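You operate a simulated robot arm through the tools that you are given. There is no shell and no other tool.

You are at the controls of a simulated two-armed robot. One attempt, no reset.

Task
Empty the stacker, then set Auto again and switch it off.
Fine: Mode switch on Empty, reset, start; wait till the two trays stand on the outfeed rollers; red switch off; no egg cracked; leave the other controls and trays.

The check looks at the end state, three seconds after you hand in, the way a careful person would. Anything else that was tipped, shoved, dropped, spilled or broken makes it a failure.

Robot
Two 7-joint arms with fingered hands on one trunk that stands fixed in place. Base frame: the origin is at the foot of the trunk, x ahead of it, y to its left, z up. Lengths are in m, angles in degrees, forces in N, time in s.
The left shoulder is at [0.07, 0.142, 1.039], the right one opposite. With the tool pointing down near the work surface each hand reaches from about 0.1 to 0.74 m from the base axis, measured 20 degrees to its own side. Payload 3.6 kg a hand.
The TCP of each hand is the grasp point between the finger pads, 0.025 m short of the fingertips. In the tool frame z runs along the fingers and y along their closing line. The gripper opens to 0.088 m. The gripper's body begins 0.029 m behind the TCP. The gripper is a hand of 5 fingers: y runs from the thumb to the fingers, the wrist lies at [-0.013, -0.097, -0.162] in the tool frame, and closing takes about 1.5 s.
Orientation is that of the tool frame in the base frame, as [roll, pitch, yaw] about the fixed x, y, z axes, in that order (R = Rz(yaw) Ry(pitch) Rx(roll)). With the fingers straight down and the wrist toward the robot, the tool's x, y and z point along [0, 1, 0], [1, 0, 0] and [0, 0, -1] of the base frame.

Tools
- The arms move only by the tool arm_command. It takes "left_series", "right_series" or both (then of equal length, played together; a hand with none holds still); each is a list that holds one entry, the list of rows, each a list of 7 numbers: the shift along the tool's x, y, z in units of 25 mm (1.0 is 25 mm), then the turn, a rotation vector about the tool's x, y, z in units of 4 degrees (1.0 is 4 degrees), then the gripper command, from -1 (shut) to 1 (fully open), values between in proportion. In form: [[[tx, ty, tz, ax, ay, az, hand], ...]]. A call has 1 to 20 rows; each row shifts and turns the commanded pose from where the row before left it, along the tool's axes as they then stand. A call with a number of a shift or a turn outside -1 to 1 is refused whole. A row lasts 0.2 s, in which the tool goes at most 0.05 m and 8.6 degrees; a call with a longer step from one row to the next is refused whole, and so is a gripper value outside its range. A pose out of reach is approached as far as the arm can. The call stops where the force on the tool passes 90 N (or 10 N more than at its start, if that is more) or the arm is blocked; 0.2 s more then pass. The fingers move at their own pace (about 0.072 m/s each) and stop on an object; they squeeze with about 24 N. The grip force told is the motor's: it shows also when the fingers shut on nothing. Time passes only in rows, and 0.2 s behind the last, so rows that do not move let the fingers close. It gives the time, the measured TCP pose, the force on the tool (base axes), the opening and the grip force at its end, in the units of the frame above (readings bear some noise), with the torque about the TCP (base axes, N m) and any sound that the robot's microphone picked up.
- Cameras (640 x 400 px; columns grow to the right, rows downward): "scene" is now at [0.1316, -0.0241, 1.2608]; the picture's right is [-0.27, -0.96, -0.00], its down [-0.61, 0.17, -0.77] and it looks along [0.74, -0.21, -0.64] (base axes); focal length 214 px, centre (320, 200). "left" rides on the left gripper at [-0.059, -0.079, -0.105] in its tool frame; the picture's right is [-0.73, -0.32, 0.61], its down [0.62, -0.68, 0.38] and it looks along [0.29, 0.66, 0.70] (tool axes); focal length 234 px, centre (320, 200). "right" rides on the right gripper at [0.059, -0.079, -0.105] in its tool frame; the picture's right is [-0.73, 0.32, -0.61], its down [-0.62, -0.68, 0.38] and it looks along [-0.29, 0.66, 0.70] (tool axes); focal length 234 px, centre (320, 200). There is no depth. A picture from a camera that has moved, and an enlarged one, comes with that camera's place and axes in the base frame and with its lens.
- camera(camera): a new picture of that camera. No time passes.
- lift_body(by): slides the trunk up (or, below 0, down) by that many m; the arms and the scene camera ride with it, the base frame stays. It gives what a move gives, with no picture.
- preshape(shape, hand): the hand has 5 fingers and takes this shape, open, in about a second: jaw (thumb against the fingers, like two jaws); tri (thumb and two fingers); tip (a fingertip pinch); poke (one finger out to press); point (the index stretched); flat (the hand flat); cup (the hand cupped); fist (a fist). The gripper value then closes the fingers along that shape, each until it touches; the sizes above hold for jaw. It gives what a move gives, with no picture.
- aim_head(pan, tilt): turns the head with the scene camera to pan (to the left, within 86 degrees either way) and tilt (down, from -29 to 69), counted from straight ahead of the robot. It gives what a move gives.
- enlarge(camera, box): a new picture of the part [left, top, right, bottom] of that camera's present view, enlarged. No time passes.
- job_done(): hands the job in; it is judged then, once.

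Places have to be worked out from the pictures, the camera data and where the tool is seen. Open the grippers and draw the arms clear of the work before you hand the job in, unless the task says otherwise.

The tools are called after "Call:" as a command line: name --argument value ..., lists and objects as JSON in quotes. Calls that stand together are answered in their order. arm_command: Moves the arms, as the interface text tells. Its arguments: {"type":"object","properties":{"left_series":{"type":"array","items":{"type":"array","items":{"type":"array","items":{"type":"number"}}}},"right_series":{"type":"array","items":{"type":"array","items":{"type":"array","items":{"type":"number"}}}}},"required":[]} The other tools are called the same way: lift_body (by) slides the trunk up or down; preshape (shape, hand) gives the hand a shape; aim_head (pan, tilt) turns the head that bears the scene camera; camera (camera) takes a picture; enlarge (camera, box) takes an enlarged picture of a part of a camera's view; job_done () hands the job in.

At the start:

```text
clock: 0.0
left_position: [0.4034, -0.0695, 1.0298]
left_tool_rot: [179.9, 0.0, 90.0]
left_ft_force: [-0.5, -0.4, 0.1]
left_wrist_torque: [-0.02, 0.01, 0.0]
left_grip_width: 0.0877
left_finger_force: 0.0
left_shape: jaw
right_position: [0.3073, -0.4765, 1.0634]
right_tool_rot: [179.9, -0.1, 90.1]
right_ft_force: [-0.7, -0.8, 0.3]
right_wrist_torque: [0.02, 0.05, -0.01]
right_grip_width: 0.0879
right_finger_force: 0.1
right_shape: jaw
trunk travel left (down, up): [-0.575, 0.365]
head pan, tilt: [-15.9, 39.6]
```

scene: 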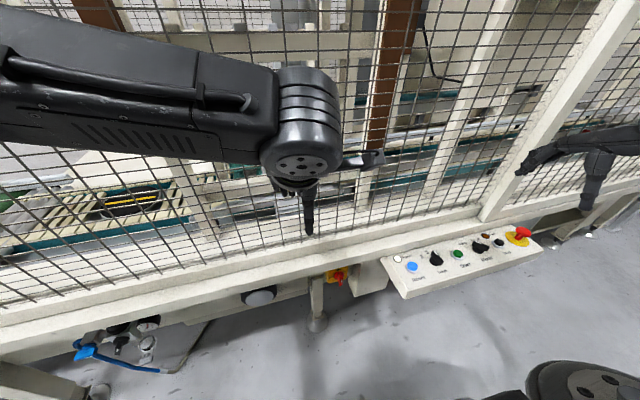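
right: 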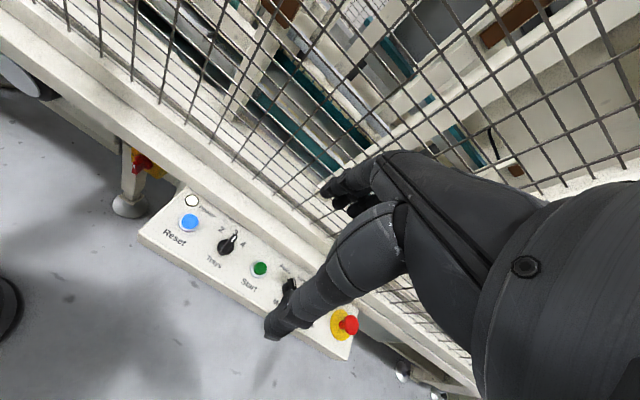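
left: 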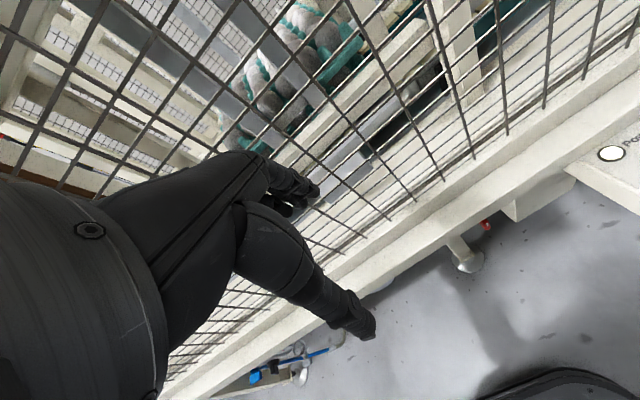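

I see a control panel at the right of the scene with Reset (blue), a Trays selector, Start (green), a Mode selector, and an emergency stop, plus a red/yellow switch under the frame. I'll enlarge these to read the labels before moving.

Call:
enlarge --camera "scene" --box '[380, 215, 560, 315]'

Call:
enlarge --camera "right" --box '[110, 170, 390, 370]'

Call:
enlarge --camera "scene" --box '[220, 240, 400, 340]'

Call:
enlarge --camera "left" --box '[200, 0, 520, 200]'

```text
3.56 times, centred on (470, 265) of scene
camera zoom: at [0.1316, -0.0241, 1.2608], right [-0.27, -0.96, 0.0], down [-0.61, 0.17, -0.77], along [0.74, -0.21, -0.64], focal length 763 px, centre (-213, -31)
```

zoom: 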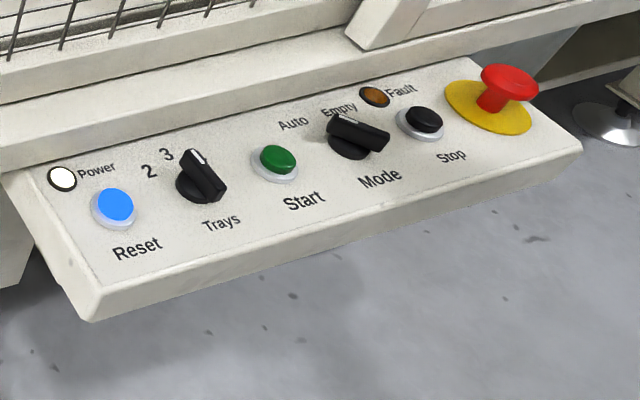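

```text
2.00 times, centred on (250, 270) of right
camera zoom: at [0.2287, -0.4182, 1.1681], right [0.32, -0.73, 0.61], down [-0.68, -0.62, -0.38], along [0.66, -0.29, -0.7], focal length 468 px, centre (460, 60)
```

zoom: 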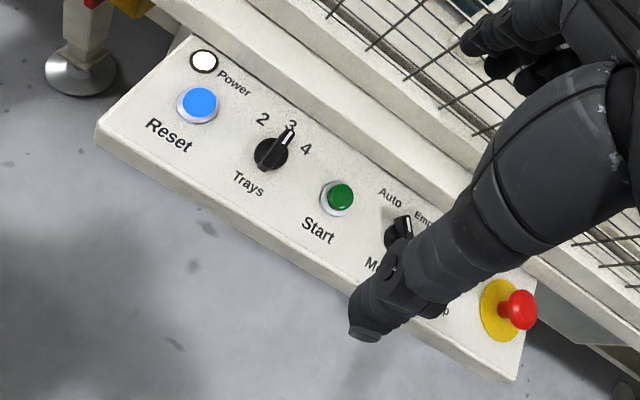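

```text
3.56 times, centred on (310, 290) of scene
camera zoom: at [0.1316, -0.0241, 1.2608], right [-0.27, -0.96, 0.0], down [-0.61, 0.17, -0.77], along [0.74, -0.21, -0.64], focal length 763 px, centre (356, -120)
```

zoom: 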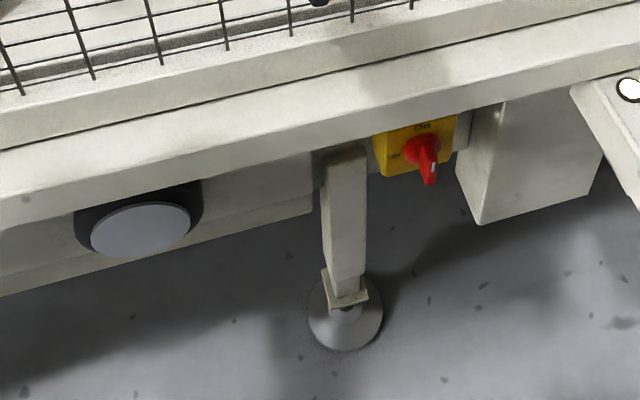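

```text
2.00 times, centred on (360, 100) of left
camera zoom: at [0.3242, -0.1284, 1.1358], right [-0.32, -0.73, -0.61], down [-0.68, 0.62, -0.38], along [0.66, 0.29, -0.7], focal length 468 px, centre (240, 400)
```

zoom: 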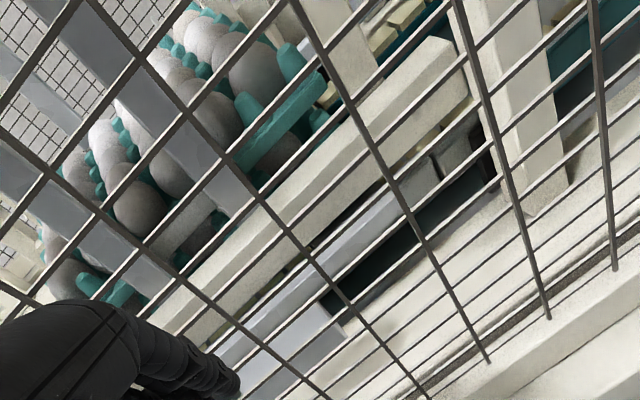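

The main switch (red handle on yellow plate) is under the beam; the panel has Trays and Mode selectors. I'll look around with the head to find the stacker, outfeed rollers and any notices.

Call:
aim_head --pan 30 --tilt 25

Call:
camera --camera "scene"

Call:
aim_head --pan -20 --tilt 5

Call:
camera --camera "scene"

Call:
aim_head --pan -60 --tilt 30

Call:
camera --camera "scene"

```text
clock: 1.1
left_position: [0.4037, -0.0692, 1.0301]
left_tool_rot: [-180.0, 0.0, 90.0]
left_ft_force: [0.0, -0.8, 0.9]
left_wrist_torque: [0.0, -0.01, 0.01]
left_grip_width: 0.0876
left_finger_force: 0.1
left_shape: jaw
right_position: [0.3075, -0.4758, 1.0638]
right_tool_rot: [180.0, -0.1, 90.0]
right_ft_force: [-0.4, 0.0, 0.5]
right_wrist_torque: [-0.01, -0.01, -0.02]
right_grip_width: 0.0875
right_finger_force: 0.2
right_shape: jaw
trunk travel left (down, up): [-0.575, 0.365]
head pan, tilt: [30.0, 25.0]
```

```text
taken
camera scene: at [0.1295, 0.0452, 1.2834], right [0.5, -0.87, 0.0], down [-0.37, -0.21, -0.91], along [0.79, 0.45, -0.42], focal length 214 px, centre (320, 200)
```

scene: 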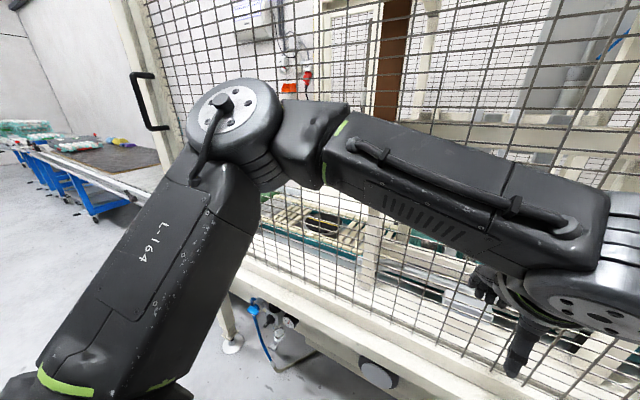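

```text
clock: 2.3
left_position: [0.4035, -0.0695, 1.0315]
left_tool_rot: [-179.9, 0.0, 90.0]
left_ft_force: [0.6, 0.4, 0.9]
left_wrist_torque: [-0.02, 0.05, -0.03]
left_grip_width: 0.0878
left_finger_force: 0.1
left_shape: jaw
right_position: [0.3072, -0.4771, 1.0629]
right_tool_rot: [179.9, 0.0, 89.9]
right_ft_force: [0.5, -0.2, 0.5]
right_wrist_torque: [-0.02, 0.03, 0.02]
right_grip_width: 0.0878
right_finger_force: 0.0
right_shape: jaw
trunk travel left (down, up): [-0.575, 0.365]
head pan, tilt: [-20.0, 5.0]
```

```text
taken
camera scene: at [0.136, -0.0321, 1.3159], right [-0.34, -0.94, 0.0], down [-0.08, 0.03, -1.0], along [0.94, -0.34, -0.09], focal length 214 px, centre (320, 200)
```

scene: 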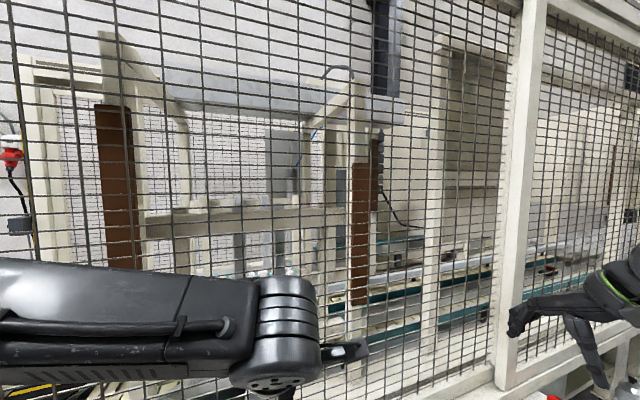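

```text
clock: 3.4
left_position: [0.4051, -0.0695, 1.0307]
left_tool_rot: [180.0, 0.0, 90.0]
left_ft_force: [0.5, 0.1, -0.5]
left_wrist_torque: [-0.01, -0.02, 0.04]
left_grip_width: 0.0878
left_finger_force: 0.0
left_shape: jaw
right_position: [0.3071, -0.476, 1.063]
right_tool_rot: [180.0, -0.1, 90.0]
right_ft_force: [-1.2, -0.3, 0.3]
right_wrist_torque: [0.0, 0.0, -0.03]
right_grip_width: 0.088
right_finger_force: 0.1
right_shape: jaw
trunk travel left (down, up): [-0.575, 0.365]
head pan, tilt: [-60.0, 30.0]
```

```text
taken
camera scene: at [0.0949, -0.079, 1.2755], right [-0.87, -0.5, 0.0], down [-0.25, 0.43, -0.87], along [0.43, -0.75, -0.5], focal length 214 px, centre (320, 200)
```

scene: 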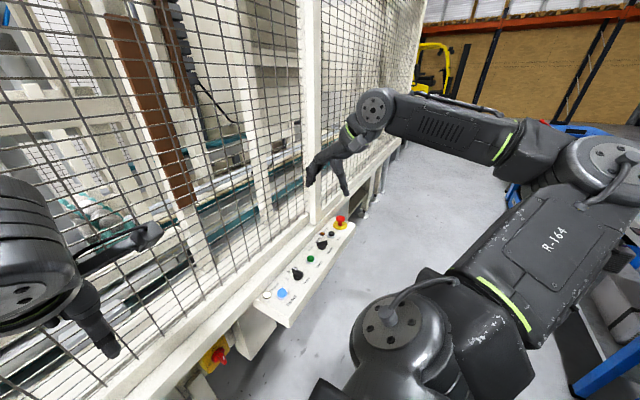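

The panel sits at roughly x 0.41, y −0.39 (Reset) to −0.79 (E-stop), z 0.70, and the main switch near (0.49, −0.2, 0.61). I'll enlarge details from this head pose to read knob pointers.

Call:
enlarge --camera "scene" --box '[250, 205, 370, 280]'

Call:
enlarge --camera "scene" --box '[180, 320, 260, 370]'

Call:
enlarge --camera "scene" --box '[0, 100, 300, 290]'

```text
5.33 times, centred on (310, 242) of scene
camera zoom: at [0.0949, -0.079, 1.2755], right [-0.87, -0.5, 0.0], down [-0.25, 0.43, -0.87], along [0.43, -0.75, -0.5], focal length 1144 px, centre (373, -27)
```

zoom: 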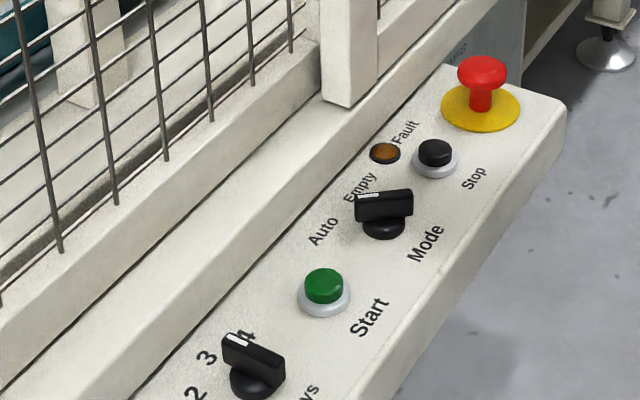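

```text
8.00 times, centred on (220, 345) of scene
camera zoom: at [0.0949, -0.079, 1.2755], right [-0.87, -0.5, 0.0], down [-0.25, 0.43, -0.87], along [0.43, -0.75, -0.5], focal length 1716 px, centre (1120, -960)
```

zoom: 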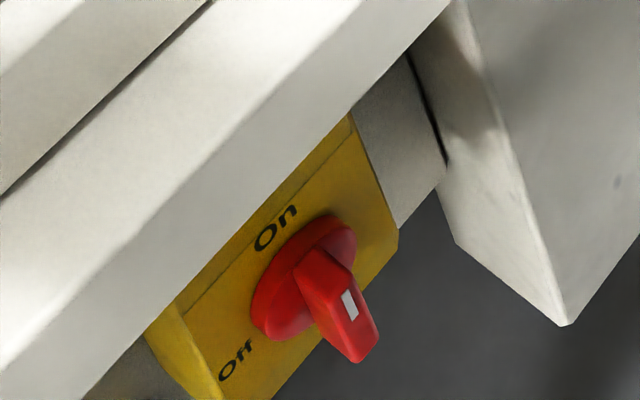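

```text
2.11 times, centred on (150, 195) of scene
camera zoom: at [0.0949, -0.079, 1.2755], right [-0.87, -0.5, 0.0], down [-0.25, 0.43, -0.87], along [0.43, -0.75, -0.5], focal length 452 px, centre (678, 210)
```

zoom: 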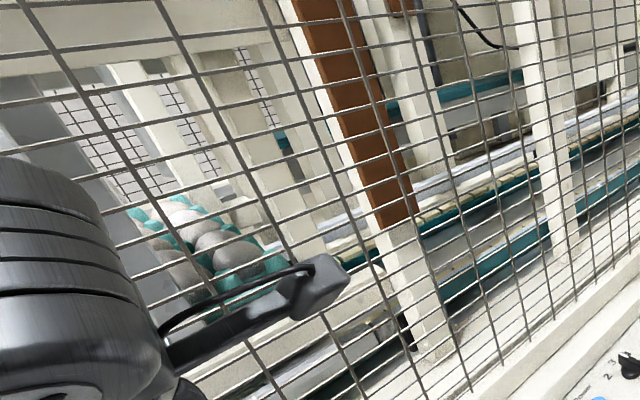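

Mode's pointer sits at Auto (up-left), Trays at 3, and the main switch at On. Now I'll give the right hand the fingertip-pinch shape for the Mode knob and look at how it appears.

Call:
preshape --shape "tip" --hand "right"

Call:
camera --camera "right"

Call:
enlarge --camera "scene" --box '[240, 80, 480, 230]'

```text
clock: 4.3
left_position: [0.4042, -0.069, 1.0309]
left_tool_rot: [-180.0, 0.0, 89.9]
left_ft_force: [0.4, 0.3, 0.1]
left_wrist_torque: [-0.02, -0.04, -0.03]
left_grip_width: 0.0878
left_finger_force: 0.0
left_shape: jaw
right_position: [0.3074, -0.4765, 1.0626]
right_tool_rot: [-179.9, -0.1, 89.9]
right_ft_force: [0.2, -0.4, 0.5]
right_wrist_torque: [-0.03, -0.01, 0.0]
right_grip_width: 0.0879
right_finger_force: 0.1
right_shape: tip
trunk travel left (down, up): [-0.575, 0.365]
head pan, tilt: [-60.0, 30.0]
```

```text
taken
camera right: at [0.2287, -0.4182, 1.1681], right [0.32, -0.73, 0.61], down [-0.68, -0.62, -0.38], along [0.66, -0.29, -0.7], focal length 234 px, centre (320, 200)
```

right: 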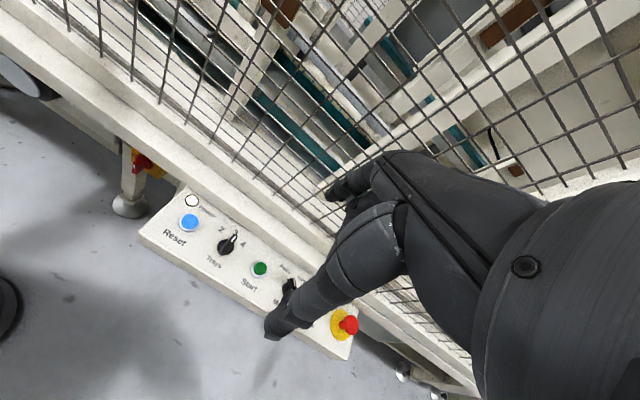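

```text
2.67 times, centred on (360, 155) of scene
camera zoom: at [0.0948, -0.0791, 1.2755], right [-0.87, -0.5, 0.0], down [-0.25, 0.43, -0.87], along [0.43, -0.75, -0.5], focal length 572 px, centre (213, 320)
```

zoom: 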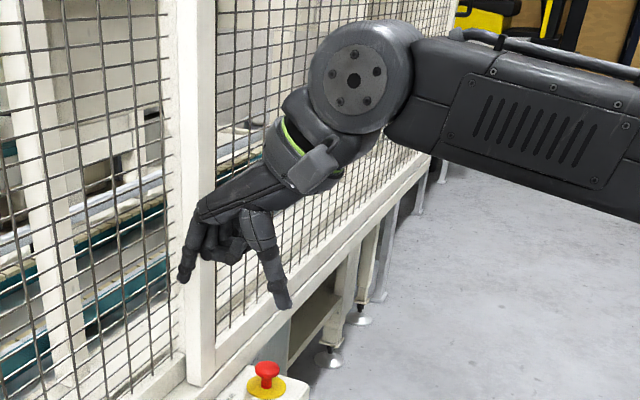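

Tips of the pinch match the predicted TCP geometry. I'll move the right hand over toward the Mode knob (about 0.415, −0.635), staying high at z≈0.90.

Call:
arm_command --right_series '[[[-0.79, 0.4, 0.8, 0, 0, 0, 1], [-0.79, 0.4, 0.8, 0, 0, 0, 1], [-0.79, 0.4, 0.8, 0, 0, 0, 1], [-0.79, 0.4, 0.8, 0, 0, 0, 1], [-0.79, 0.4, 0.8, 0, 0, 0, 1], [-0.79, 0.4, 0.8, 0, 0, 0, 1], [-0.79, 0.4, 0.8, 0, 0, 0, 1], [-0.79, 0.4, 0.8, 0, 0, 0, 1]]]'

Call:
aim_head --pan -50 --tilt 40

Call:
camera --camera "scene"

Call:
camera --camera "right"

```text
clock: 6.1
left_position: [0.4048, -0.0702, 1.0303]
left_tool_rot: [-179.9, 0.0, 89.9]
left_ft_force: [0.2, 0.3, -0.8]
left_wrist_torque: [0.01, -0.02, 0.02]
left_grip_width: 0.0878
left_finger_force: 0.0
left_shape: jaw
right_position: [0.3867, -0.6363, 0.9013]
right_tool_rot: [-180.0, -0.2, 90.1]
right_ft_force: [-0.7, 0.5, -0.2]
right_wrist_torque: [-0.01, -0.03, 0.01]
right_grip_width: 0.0879
right_finger_force: 0.1
right_shape: tip
trunk travel left (down, up): [-0.575, 0.365]
head pan, tilt: [-60.0, 30.0]
```

```text
clock: 6.8
left_position: [0.4043, -0.0697, 1.0312]
left_tool_rot: [180.0, 0.0, 90.0]
left_ft_force: [-0.2, 0.1, -0.1]
left_wrist_torque: [0.0, -0.03, -0.01]
left_grip_width: 0.0875
left_finger_force: 0.0
left_shape: jaw
right_position: [0.3871, -0.6348, 0.9031]
right_tool_rot: [179.9, 0.0, 90.1]
right_ft_force: [0.2, -0.2, 0.1]
right_wrist_torque: [0.01, -0.02, 0.02]
right_grip_width: 0.088
right_finger_force: 0.0
right_shape: tip
trunk travel left (down, up): [-0.575, 0.365]
head pan, tilt: [-50.0, 40.0]
```

```text
taken
camera scene: at [0.1041, -0.0658, 1.2602], right [-0.77, -0.64, 0.0], down [-0.41, 0.49, -0.77], along [0.49, -0.59, -0.64], focal length 214 px, centre (320, 200)
```

scene: 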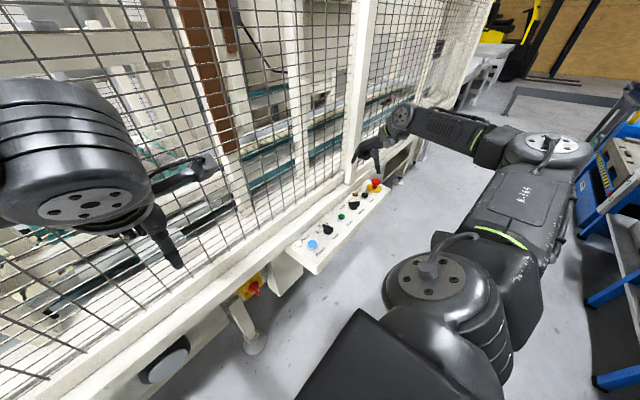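

```text
taken
camera right: at [0.308, -0.5764, 1.0077], right [0.32, -0.73, 0.61], down [-0.68, -0.62, -0.38], along [0.66, -0.29, -0.7], focal length 234 px, centre (320, 200)
```

right: 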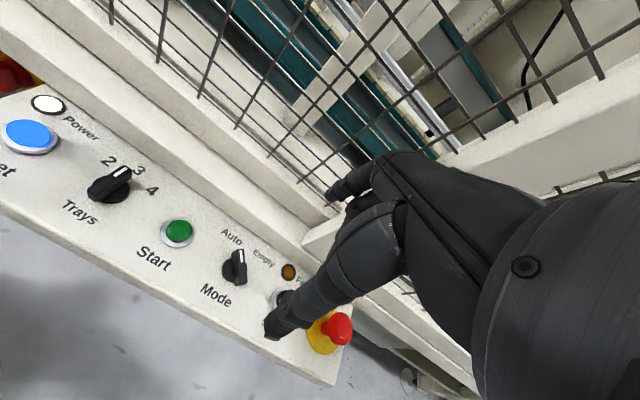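

The right camera now sees the panel nearer, with Mode on Auto. I'll enlarge both views to triangulate the knob, buttons and the panel's tilt.

Call:
enlarge --camera "right" --box '[140, 190, 332, 310]'

Call:
enlarge --camera "scene" --box '[280, 170, 408, 250]'

Call:
enlarge --camera "right" --box '[0, 70, 192, 190]'

```text
3.33 times, centred on (236, 250) of right
camera zoom: at [0.308, -0.5764, 1.0077], right [0.32, -0.73, 0.61], down [-0.68, -0.62, -0.38], along [0.66, -0.29, -0.7], focal length 781 px, centre (600, 33)
```

zoom: 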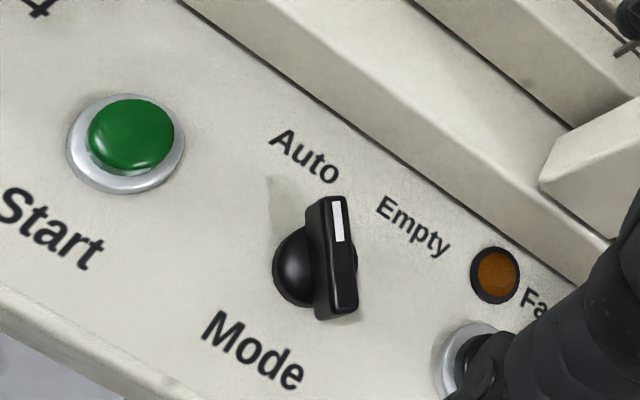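

```text
5.00 times, centred on (344, 210) of scene
camera zoom: at [0.1041, -0.0658, 1.2602], right [-0.77, -0.64, 0.0], down [-0.41, 0.49, -0.77], along [0.49, -0.59, -0.64], focal length 1072 px, centre (200, 150)
```

zoom: 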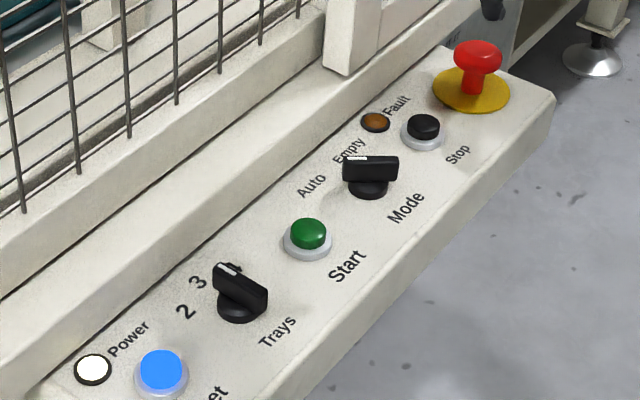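

```text
3.33 times, centred on (96, 130) of right
camera zoom: at [0.308, -0.5764, 1.0077], right [0.32, -0.73, 0.61], down [-0.68, -0.62, -0.38], along [0.66, -0.29, -0.7], focal length 781 px, centre (1067, 433)
```

zoom: 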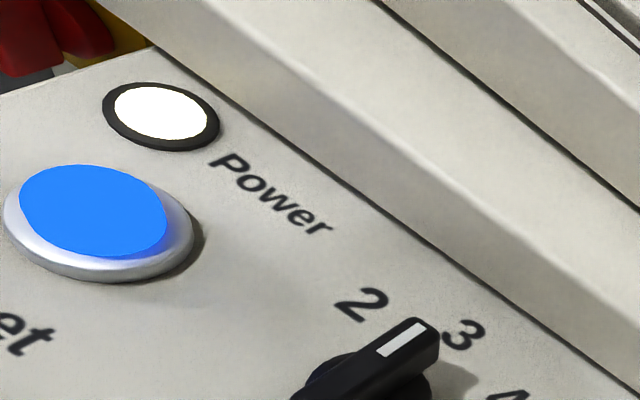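

Triangulating: panel top is level at z≈0.6865, Mode knob bar centre ≈(0.412, −0.641, top 0.716) with its bar at ~39° toward the left, Start top ≈(0.412, −0.557, 0.701). I'll centre the hand above the knob and turn it about 51° so the fingers close across the bar.

Call:
arm_command --right_series '[[[-0.22, 1.0, 0, 0, 0, 0, 1], [0, 0, 0, 0, 0, 0.98, 1], [0, 0, 0, 0, 0, 0.98, 1], [0, 0, 0, 0, 0, 0.98, 1], [0, 0, 0, 0, 0, 0.98, 1], [0, 0, 0, 0, 0, 0.98, 1], [0, 0, 0, 0, 0, 0.98, 1], [0, 0, 0, 0, 0, 0.98, 1], [0, 0, 0, 0, 0, 0.98, 1], [0, 0, 0, 0, 0, 0.98, 1], [0, 0, 0, 0, 0, 0.98, 1], [0, 0, 0, 0, 0, 0.98, 1], [0, 0, 0, 0, 0, 0.98, 1], [0, 0, 0, 0, 0, 0.98, 1]]]'

Call:
camera --camera "scene"

Call:
camera --camera "right"

```text
clock: 9.8
left_position: [0.4046, -0.071, 1.0306]
left_tool_rot: [-180.0, 0.0, 90.0]
left_ft_force: [0.1, 0.1, 0.4]
left_wrist_torque: [-0.01, -0.01, 0.01]
left_grip_width: 0.0876
left_finger_force: 0.0
left_shape: jaw
right_position: [0.4124, -0.6398, 0.9034]
right_tool_rot: [-179.9, 0.0, 39.0]
right_ft_force: [0.0, -0.3, 0.6]
right_wrist_torque: [-0.05, -0.01, 0.01]
right_grip_width: 0.088
right_finger_force: 0.1
right_shape: tip
trunk travel left (down, up): [-0.575, 0.365]
head pan, tilt: [-50.0, 40.0]
```

```text
taken
camera scene: at [0.1044, -0.0659, 1.2601], right [-0.77, -0.64, 0.0], down [-0.41, 0.49, -0.77], along [0.49, -0.59, -0.64], focal length 214 px, centre (320, 200)
```

scene: 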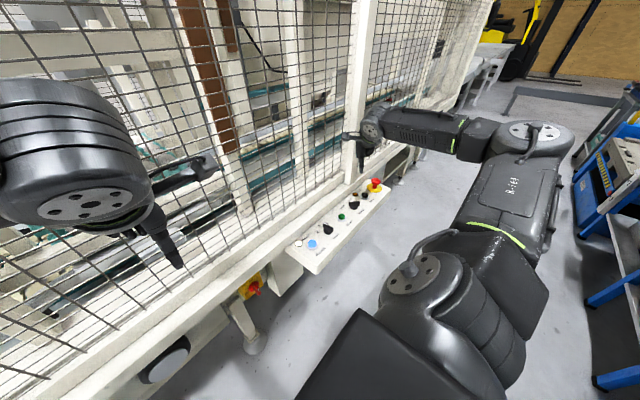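

```text
taken
camera right: at [0.4086, -0.542, 1.0079], right [-0.36, -0.71, 0.61], down [-0.91, 0.14, -0.38], along [0.19, -0.69, -0.7], focal length 234 px, centre (320, 200)
```

right: 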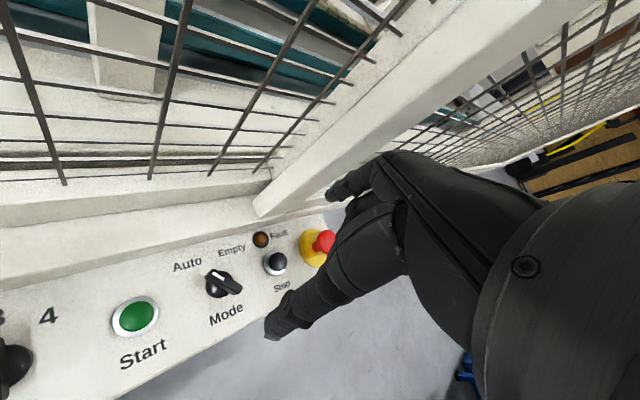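

The hand turned to yaw 39° without trouble; the post bottom is near (0.487, −0.71) and the mesh near x 0.54. I'll test in free air whether the wrist can turn a further ~76° clear of the fence.

Call:
arm_command --right_series '[[[0, 0, 0, 0, 0, 1, 1], [0, 0, 0, 0, 0, 1, 1], [0, 0, 0, 0, 0, 1, 1], [0, 0, 0, 0, 0, 1, 1], [0, 0, 0, 0, 0, 1, 1], [0, 0, 0, 0, 0, 1, 1], [0, 0, 0, 0, 0, 1, 1], [0, 0, 0, 0, 0, 1, 1], [0, 0, 0, 0, 0, 1, 1], [0, 0, 0, 0, 0, 1, 1], [0, 0, 0, 0, 0, 1, 1], [0, 0, 0, 0, 0, 1, 1]]]'

Call:
camera --camera "scene"

Call:
camera --camera "right"

```text
clock: 12.4
left_position: [0.4043, -0.0705, 1.0299]
left_tool_rot: [-179.9, 0.0, 90.1]
left_ft_force: [0.0, -0.1, 0.7]
left_wrist_torque: [-0.02, -0.04, 0.03]
left_grip_width: 0.0876
left_finger_force: 0.1
left_shape: jaw
right_position: [0.4125, -0.6393, 0.9028]
right_tool_rot: [-180.0, 0.0, -9.0]
right_ft_force: [0.2, 0.3, -0.2]
right_wrist_torque: [-0.01, 0.05, 0.02]
right_grip_width: 0.0878
right_finger_force: 0.0
right_shape: tip
trunk travel left (down, up): [-0.575, 0.365]
head pan, tilt: [-50.0, 40.0]
```

```text
taken
camera scene: at [0.1046, -0.0656, 1.2601], right [-0.77, -0.64, 0.0], down [-0.41, 0.49, -0.77], along [0.49, -0.59, -0.64], focal length 214 px, centre (320, 200)
```

scene: 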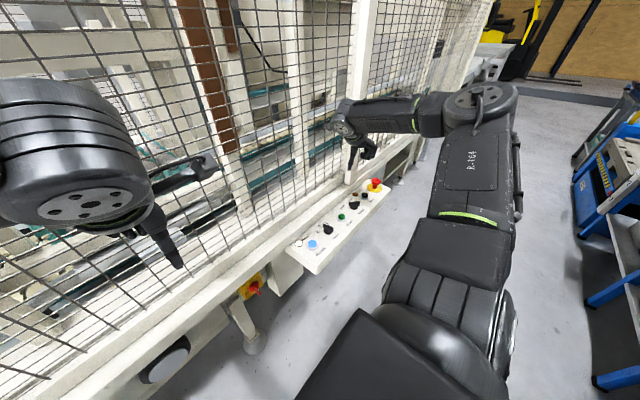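

```text
taken
camera right: at [0.4836, -0.5714, 1.0077], right [-0.77, -0.21, 0.61], down [-0.51, 0.77, -0.38], along [-0.39, -0.6, -0.7], focal length 234 px, centre (320, 200)
```

right: 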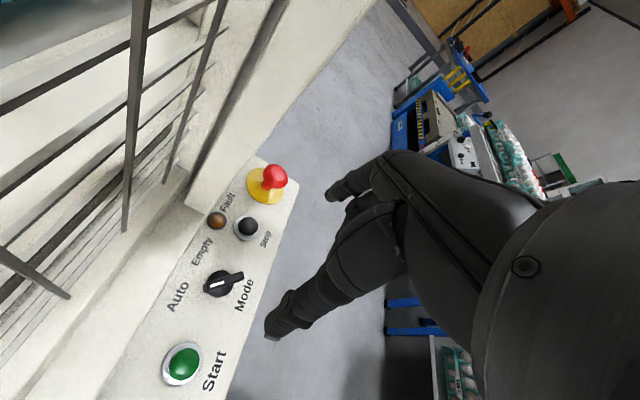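

The arm follows, but the wrist comes close to the mesh, so I'll plan a ~20° tilt about the closing line to keep it clear. I'll turn back to yaw 39° with the fingers shut to see where the pinch tips meet.

Call:
arm_command --right_series '[[[0, 0, 0, 0, 0, -1, -1], [0, 0, 0, 0, 0, -1, -1], [0, 0, 0, 0, 0, -1, -1], [0, 0, 0, 0, 0, -1, -1], [0, 0, 0, 0, 0, -1, -1], [0, 0, 0, 0, 0, -1, -1], [0, 0, 0, 0, 0, -1, -1], [0, 0, 0, 0, 0, -1, -1], [0, 0, 0, 0, 0, -1, -1], [0, 0, 0, 0, 0, -1, -1], [0, 0, 0, 0, 0, -1, -1], [0, 0, 0, 0, 0, -1, -1]]]'

Call:
camera --camera "right"

Call:
enlarge --camera "scene" --box '[310, 80, 438, 160]'

```text
clock: 15.0
left_position: [0.4036, -0.0698, 1.0297]
left_tool_rot: [-180.0, 0.0, 90.1]
left_ft_force: [-0.1, -0.2, -0.1]
left_wrist_torque: [-0.01, 0.01, -0.02]
left_grip_width: 0.0877
left_finger_force: 0.0
left_shape: jaw
right_position: [0.4121, -0.6397, 0.9025]
right_tool_rot: [-180.0, -0.1, 39.2]
right_ft_force: [-0.1, 0.9, 0.8]
right_wrist_torque: [0.0, 0.02, -0.02]
right_grip_width: 0.0001
right_finger_force: 24.2
right_shape: tip
trunk travel left (down, up): [-0.575, 0.365]
head pan, tilt: [-50.0, 40.0]
```

```text
taken
camera right: at [0.4084, -0.5422, 1.0077], right [-0.36, -0.71, 0.61], down [-0.91, 0.14, -0.38], along [0.19, -0.69, -0.7], focal length 234 px, centre (320, 200)
```

right: 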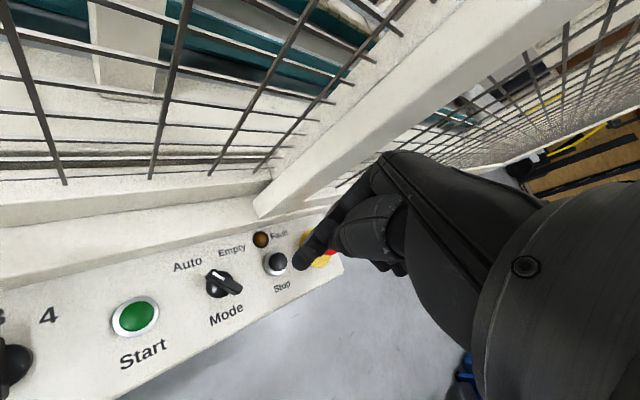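

```text
5.00 times, centred on (374, 120) of scene
camera zoom: at [0.1041, -0.0659, 1.2601], right [-0.77, -0.64, 0.0], down [-0.41, 0.49, -0.77], along [0.49, -0.59, -0.64], focal length 1072 px, centre (50, 600)
```

zoom: 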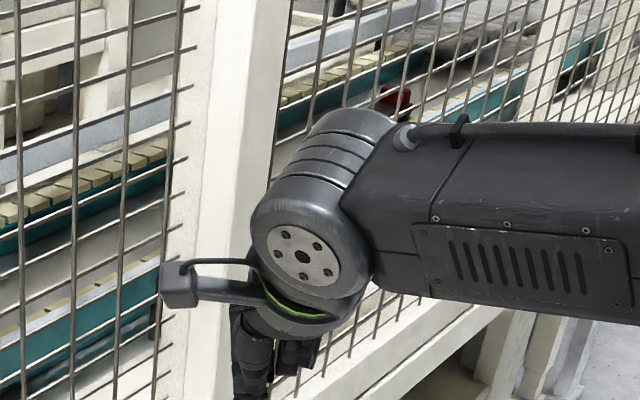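

The pinch is shut; I'll enlarge the fingertips from both cameras to find where they meet in the tool frame.

Call:
enlarge --camera "right" --box '[240, 150, 432, 270]'

Call:
enlarge --camera "scene" --box '[330, 120, 410, 170]'

```text
3.33 times, centred on (336, 210) of right
camera zoom: at [0.4084, -0.5422, 1.0077], right [-0.36, -0.71, 0.61], down [-0.91, 0.14, -0.38], along [0.19, -0.69, -0.7], focal length 781 px, centre (267, 167)
```

zoom: 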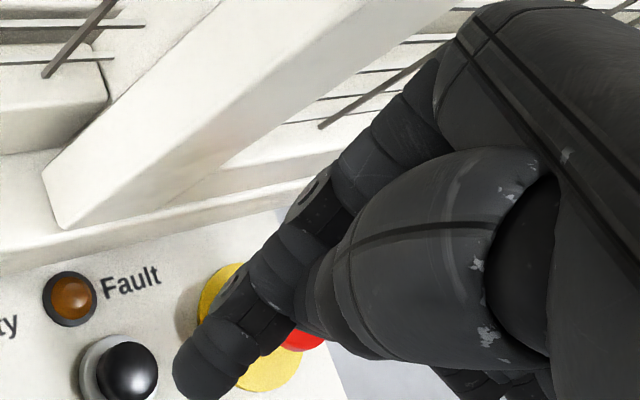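

```text
8.00 times, centred on (370, 145) of scene
camera zoom: at [0.1041, -0.0659, 1.2601], right [-0.77, -0.64, 0.0], down [-0.41, 0.49, -0.77], along [0.49, -0.59, -0.64], focal length 1716 px, centre (-80, 640)
```

zoom: 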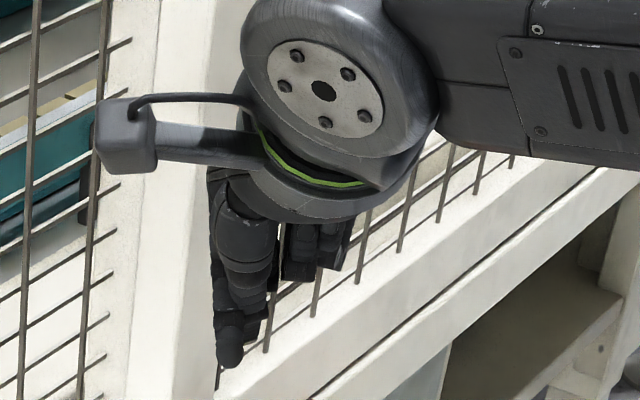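

The pinch meets near tool y≈0 with tips ~0.02 m beyond the TCP. I'll partly open, tilt 20° about the closing line, and descend to z≈0.80 above the Mode knob.

Call:
arm_command --right_series '[[[-0.2, 0, 0, 0, 0, 0, 0.2], [0, 0, 0, 0, 1, 0, 0.2], [0, 0, 0, 0, 1, 0, 0.2], [0, 0, 0, 0, 1, 0, 0.2], [0, 0, 0, 0, 1, 0, 0.2], [0, 0, 0, 0, 1, 0, 0.2], [-0.342, 0, 0.94, 0, 0, 0, 0.2], [-0.342, 0, 0.94, 0, 0, 0, 0.2], [-0.342, 0, 0.94, 0, 0, 0, 0.2], [-0.342, 0, 0.94, 0, 0, 0, 0.2]]]'

Call:
camera --camera "right"

Call:
enlarge --camera "scene" --box '[310, 120, 438, 200]'

```text
clock: 17.2
left_position: [0.4053, -0.0703, 1.0309]
left_tool_rot: [179.9, 0.0, 89.9]
left_ft_force: [-0.6, -0.2, 0.3]
left_wrist_torque: [-0.01, 0.01, -0.02]
left_grip_width: 0.0877
left_finger_force: 0.1
left_shape: jaw
right_position: [0.4083, -0.6433, 0.8022]
right_tool_rot: [-179.9, -20.1, 39.1]
right_ft_force: [0.5, -1.0, 0.1]
right_wrist_torque: [0.01, -0.01, -0.03]
right_grip_width: 0.0527
right_finger_force: 0.1
right_shape: tip
trunk travel left (down, up): [-0.575, 0.365]
head pan, tilt: [-50.0, 40.0]
```

```text
taken
camera right: at [0.3742, -0.5703, 0.9209], right [-0.49, -0.81, 0.32], down [-0.78, 0.24, -0.57], along [0.39, -0.53, -0.75], focal length 234 px, centre (320, 200)
```

right: 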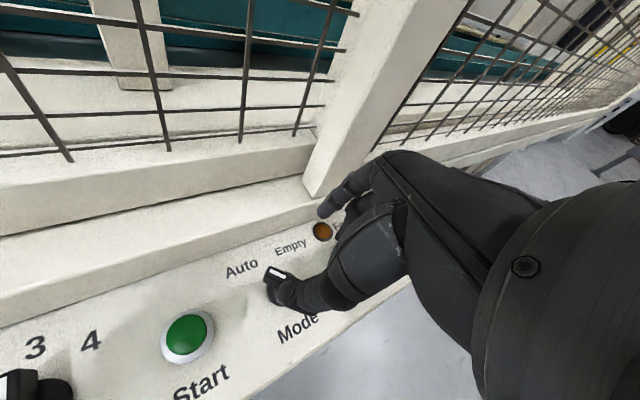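

```text
5.00 times, centred on (374, 160) of scene
camera zoom: at [0.1046, -0.0664, 1.2601], right [-0.77, -0.64, 0.0], down [-0.41, 0.49, -0.77], along [0.49, -0.59, -0.64], focal length 1072 px, centre (50, 400)
```

zoom: 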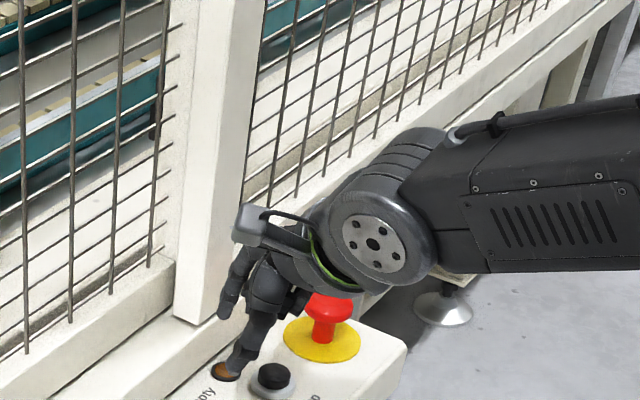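

Aligned over the knob with the wrist well back. I'll descend another 0.045 m to z≈0.757, tips still above the bar, and check.

Call:
arm_command --right_series '[[[-0.308, 0, 0.846, 0, 0, 0, 0.2], [-0.308, 0, 0.846, 0, 0, 0, 0.2]]]'

Call:
enlarge --camera "right" --box '[200, 170, 392, 290]'

Call:
enlarge --camera "scene" --box '[330, 160, 410, 210]'

```text
clock: 17.8
left_position: [0.4032, -0.07, 1.0298]
left_tool_rot: [179.9, 0.0, 90.0]
left_ft_force: [-0.8, -1.1, 0.8]
left_wrist_torque: [-0.02, 0.01, 0.0]
left_grip_width: 0.0875
left_finger_force: 0.0
left_shape: jaw
right_position: [0.4073, -0.6434, 0.7581]
right_tool_rot: [-179.9, -20.1, 39.0]
right_ft_force: [-0.6, 0.0, 0.4]
right_wrist_torque: [0.01, 0.0, -0.02]
right_grip_width: 0.053
right_finger_force: 0.0
right_shape: tip
trunk travel left (down, up): [-0.575, 0.365]
head pan, tilt: [-50.0, 40.0]
```

```text
3.33 times, centred on (296, 230) of right
camera zoom: at [0.3739, -0.5702, 0.8762], right [-0.49, -0.81, 0.32], down [-0.78, 0.24, -0.57], along [0.39, -0.53, -0.75], focal length 781 px, centre (400, 100)
```

zoom: 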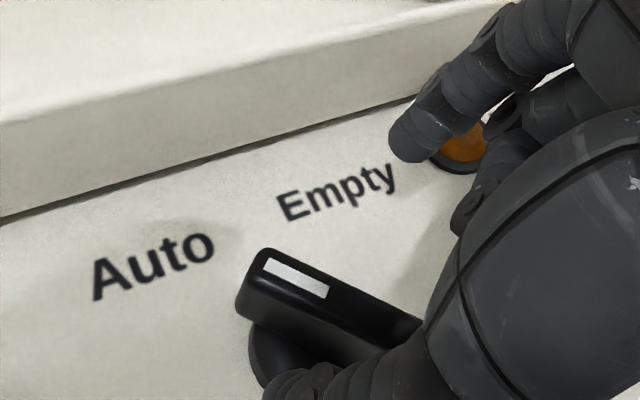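

```text
8.00 times, centred on (370, 185) of scene
camera zoom: at [0.1045, -0.0662, 1.2601], right [-0.77, -0.64, 0.0], down [-0.41, 0.49, -0.77], along [0.49, -0.59, -0.64], focal length 1716 px, centre (-80, 320)
```

zoom: 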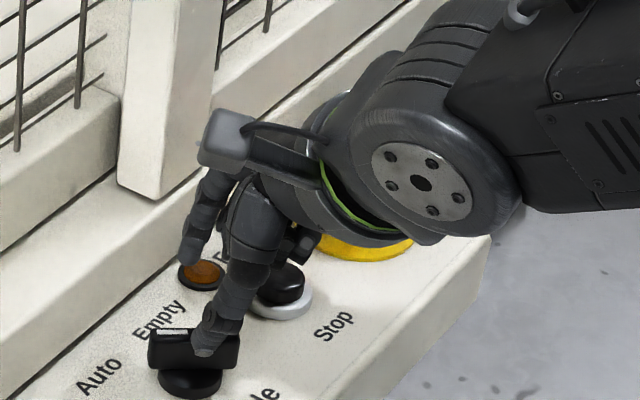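

The bar lies between thumb and index. I'll lower a further 0.018 m and check clearance of the curled fingers over the Stop button.

Call:
arm_command --right_series '[[[-0.246, 0, 0.677, 0, 0, 0, 0.2]]]'

Call:
camera --camera "right"

Call:
enlarge --camera "scene" --box '[340, 170, 404, 210]'

```text
clock: 18.2
left_position: [0.4044, -0.0695, 1.0303]
left_tool_rot: [-180.0, 0.0, 90.0]
left_ft_force: [0.2, 0.4, -0.3]
left_wrist_torque: [0.04, 0.01, 0.01]
left_grip_width: 0.0875
left_finger_force: 0.0
left_shape: jaw
right_position: [0.4081, -0.6452, 0.739]
right_tool_rot: [-179.9, -20.0, 39.0]
right_ft_force: [-0.1, -0.5, 0.7]
right_wrist_torque: [0.0, -0.01, -0.03]
right_grip_width: 0.0531
right_finger_force: 0.0
right_shape: tip
trunk travel left (down, up): [-0.575, 0.365]
head pan, tilt: [-50.0, 40.0]
```

```text
taken
camera right: at [0.3743, -0.5704, 0.8581], right [-0.49, -0.81, 0.32], down [-0.78, 0.24, -0.57], along [0.39, -0.53, -0.75], focal length 234 px, centre (320, 200)
```

right: 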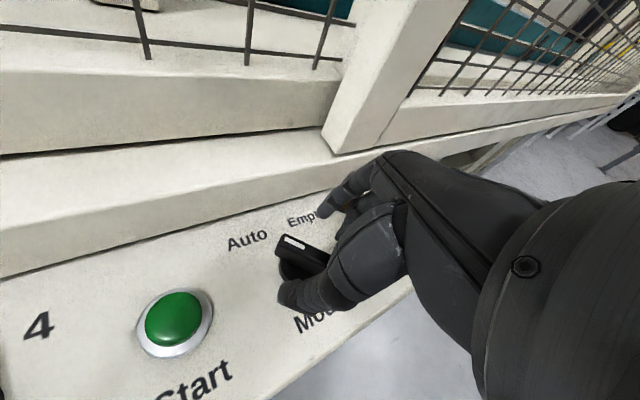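

```text
10.00 times, centred on (372, 190) of scene
camera zoom: at [0.1049, -0.0667, 1.26], right [-0.77, -0.64, 0.0], down [-0.41, 0.49, -0.77], along [0.49, -0.59, -0.64], focal length 2145 px, centre (-200, 300)
```

zoom: 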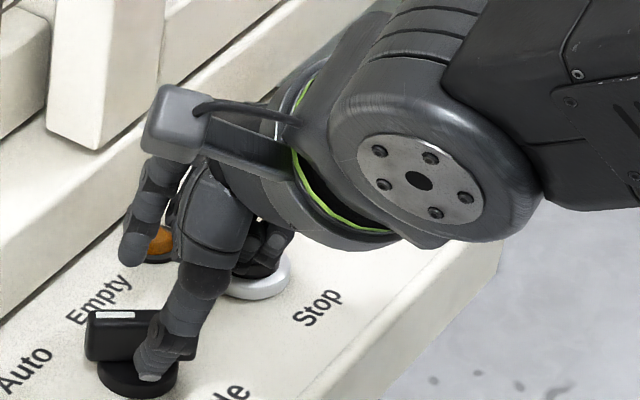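

Thumb tip appears already just below the bar's top. I'll lower only 0.010 m more (to z≈0.729) to stay off the Stop button, then close on the bar.

Call:
arm_command --right_series '[[[-0.137, 0, 0.376, 0, 0, 0, 0.2], [0, 0, 0, 0, 0, 0, -0.2], [0, 0, 0, 0, 0, 0, -0.5], [0, 0, 0, 0, 0, 0, -0.8], [0, 0, 0, 0, 0, 0, -1], [0, 0, 0, 0, 0, 0, -1], [0, 0, 0, 0, 0, 0, -1]]]'

Call:
enlarge --camera "right" --box '[200, 170, 392, 290]'

Call:
enlarge --camera "scene" --box '[340, 170, 404, 210]'

```text
clock: 19.8
left_position: [0.404, -0.0702, 1.0289]
left_tool_rot: [-179.9, 0.0, 90.0]
left_ft_force: [0.0, 0.8, -0.3]
left_wrist_torque: [-0.01, 0.0, 0.01]
left_grip_width: 0.0878
left_finger_force: 0.1
left_shape: jaw
right_position: [0.4091, -0.6433, 0.7301]
right_tool_rot: [-179.8, -19.9, 39.1]
right_ft_force: [0.0, -0.2, -0.8]
right_wrist_torque: [0.0, 0.0, -0.02]
right_grip_width: 0.0056
right_finger_force: 24.2
right_shape: tip
trunk travel left (down, up): [-0.575, 0.365]
head pan, tilt: [-50.0, 40.0]
```

```text
3.33 times, centred on (296, 230) of right
camera zoom: at [0.3741, -0.57, 0.8485], right [-0.49, -0.81, 0.32], down [-0.78, 0.24, -0.57], along [0.39, -0.53, -0.75], focal length 781 px, centre (400, 100)
```

zoom: 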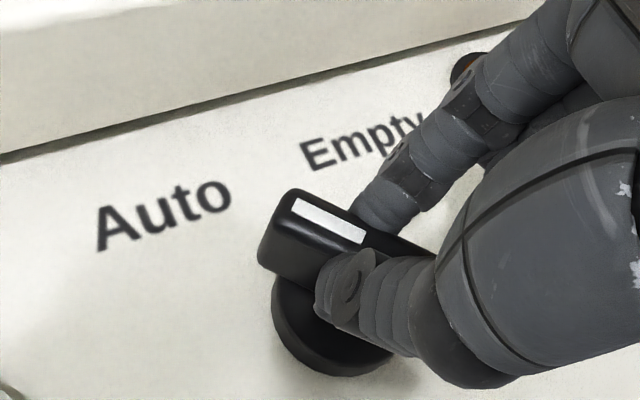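

```text
10.00 times, centred on (372, 190) of scene
camera zoom: at [0.1045, -0.0662, 1.2601], right [-0.77, -0.64, 0.0], down [-0.41, 0.49, -0.77], along [0.49, -0.59, -0.64], focal length 2145 px, centre (-200, 300)
```

zoom: 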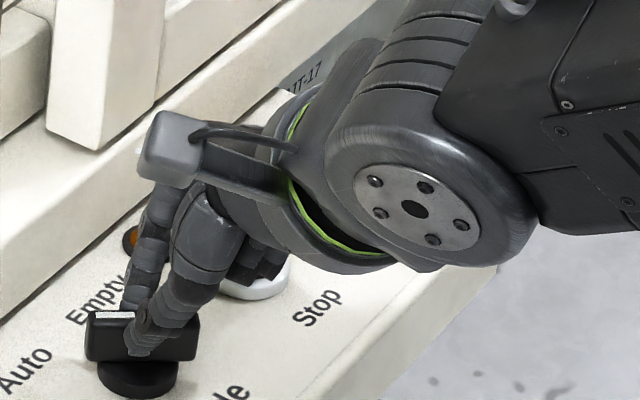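

The pinch holds the Mode bar (width 5.6 mm, fingers either side). Now I'll turn it clockwise about the vertical, 40° first, and check.

Call:
arm_command --right_series '[[[0, -0.013, 0, -0.342, 0, 0.94, -1], [0, -0.013, 0, -0.342, 0, 0.94, -1], [0, -0.013, 0, -0.342, 0, 0.94, -1], [0, -0.013, 0, -0.342, 0, 0.94, -1], [0, -0.013, 0, -0.342, 0, 0.94, -1], [0, -0.013, 0, -0.342, 0, 0.94, -1], [0, -0.013, 0, -0.342, 0, 0.94, -1], [0, -0.013, 0, -0.342, 0, 0.94, -1], [0, -0.013, 0, -0.342, 0, 0.94, -1], [0, -0.013, 0, -0.342, 0, 0.94, -1]]]'

Call:
camera --camera "right"

Call:
enlarge --camera "scene" --box '[320, 150, 416, 210]'

```text
clock: 22.0
left_position: [0.4055, -0.0684, 1.0292]
left_tool_rot: [-179.9, 0.0, 90.0]
left_ft_force: [0.7, -0.2, -0.1]
left_wrist_torque: [0.01, -0.02, 0.0]
left_grip_width: 0.0878
left_finger_force: 0.0
left_shape: jaw
right_position: [0.4092, -0.6404, 0.7309]
right_tool_rot: [-179.9, -20.0, -1.0]
right_ft_force: [10.8, 6.5, -0.2]
right_wrist_torque: [0.18, -0.16, 0.05]
right_grip_width: 0.0048
right_finger_force: 23.9
right_shape: tip
trunk travel left (down, up): [-0.575, 0.365]
head pan, tilt: [-50.0, 40.0]
```

```text
taken
camera right: at [0.4302, -0.5612, 0.8488], right [-0.9, -0.31, 0.32], down [-0.44, 0.69, -0.57], along [-0.05, -0.66, -0.75], focal length 234 px, centre (320, 200)
```

right: 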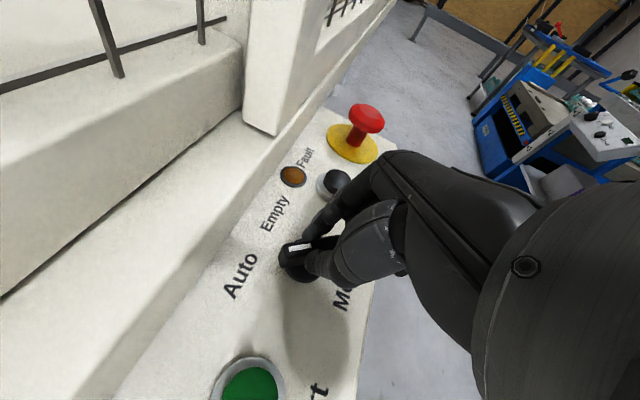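

```text
6.67 times, centred on (368, 180) of scene
camera zoom: at [0.1062, -0.0649, 1.2601], right [-0.77, -0.64, 0.0], down [-0.41, 0.49, -0.77], along [0.49, -0.59, -0.64], focal length 1430 px, centre (0, 333)
```

zoom: 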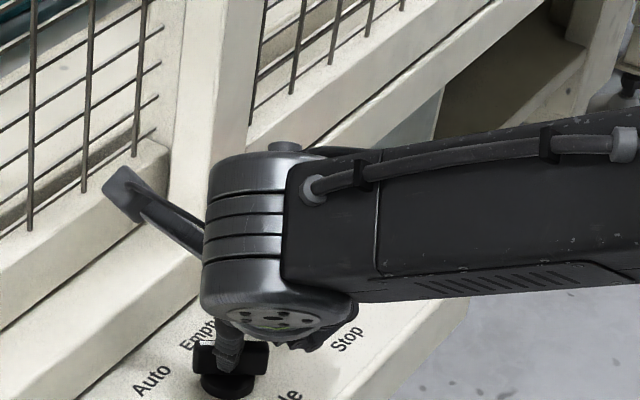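

There is a lateral force of ~12 N and the bar may have slipped. I'll enlarge to see whether the knob actually turned.

Call:
enlarge --camera "right" --box '[220, 180, 380, 280]'

Call:
enlarge --camera "scene" --box '[335, 190, 383, 220]'

```text
4.00 times, centred on (300, 230) of right
camera zoom: at [0.4302, -0.5612, 0.8488], right [-0.9, -0.31, 0.32], down [-0.44, 0.69, -0.57], along [-0.05, -0.66, -0.75], focal length 937 px, centre (400, 80)
```

zoom: 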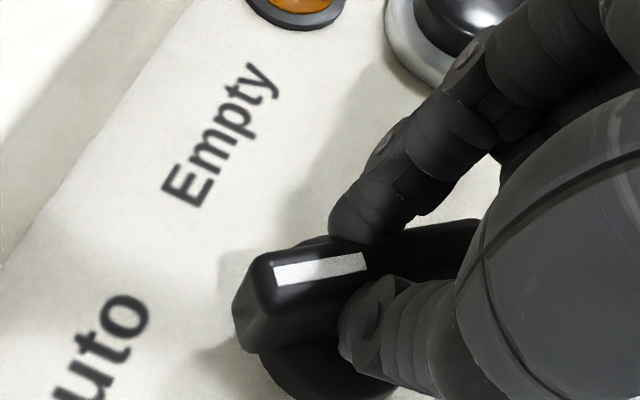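

```text
13.33 times, centred on (359, 205) of scene
camera zoom: at [0.1062, -0.0649, 1.2601], right [-0.77, -0.64, 0.0], down [-0.41, 0.49, -0.77], along [0.49, -0.59, -0.64], focal length 2860 px, centre (-200, 133)
```

zoom: 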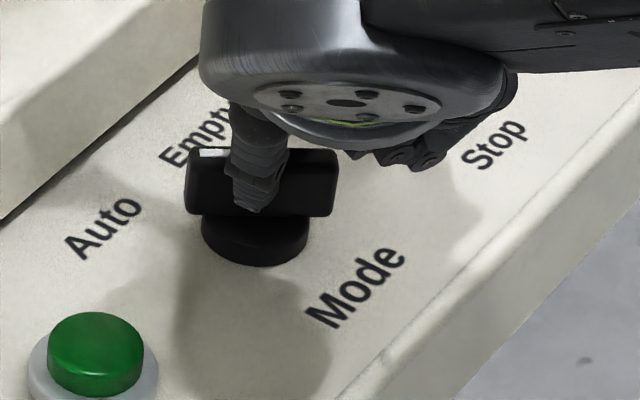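

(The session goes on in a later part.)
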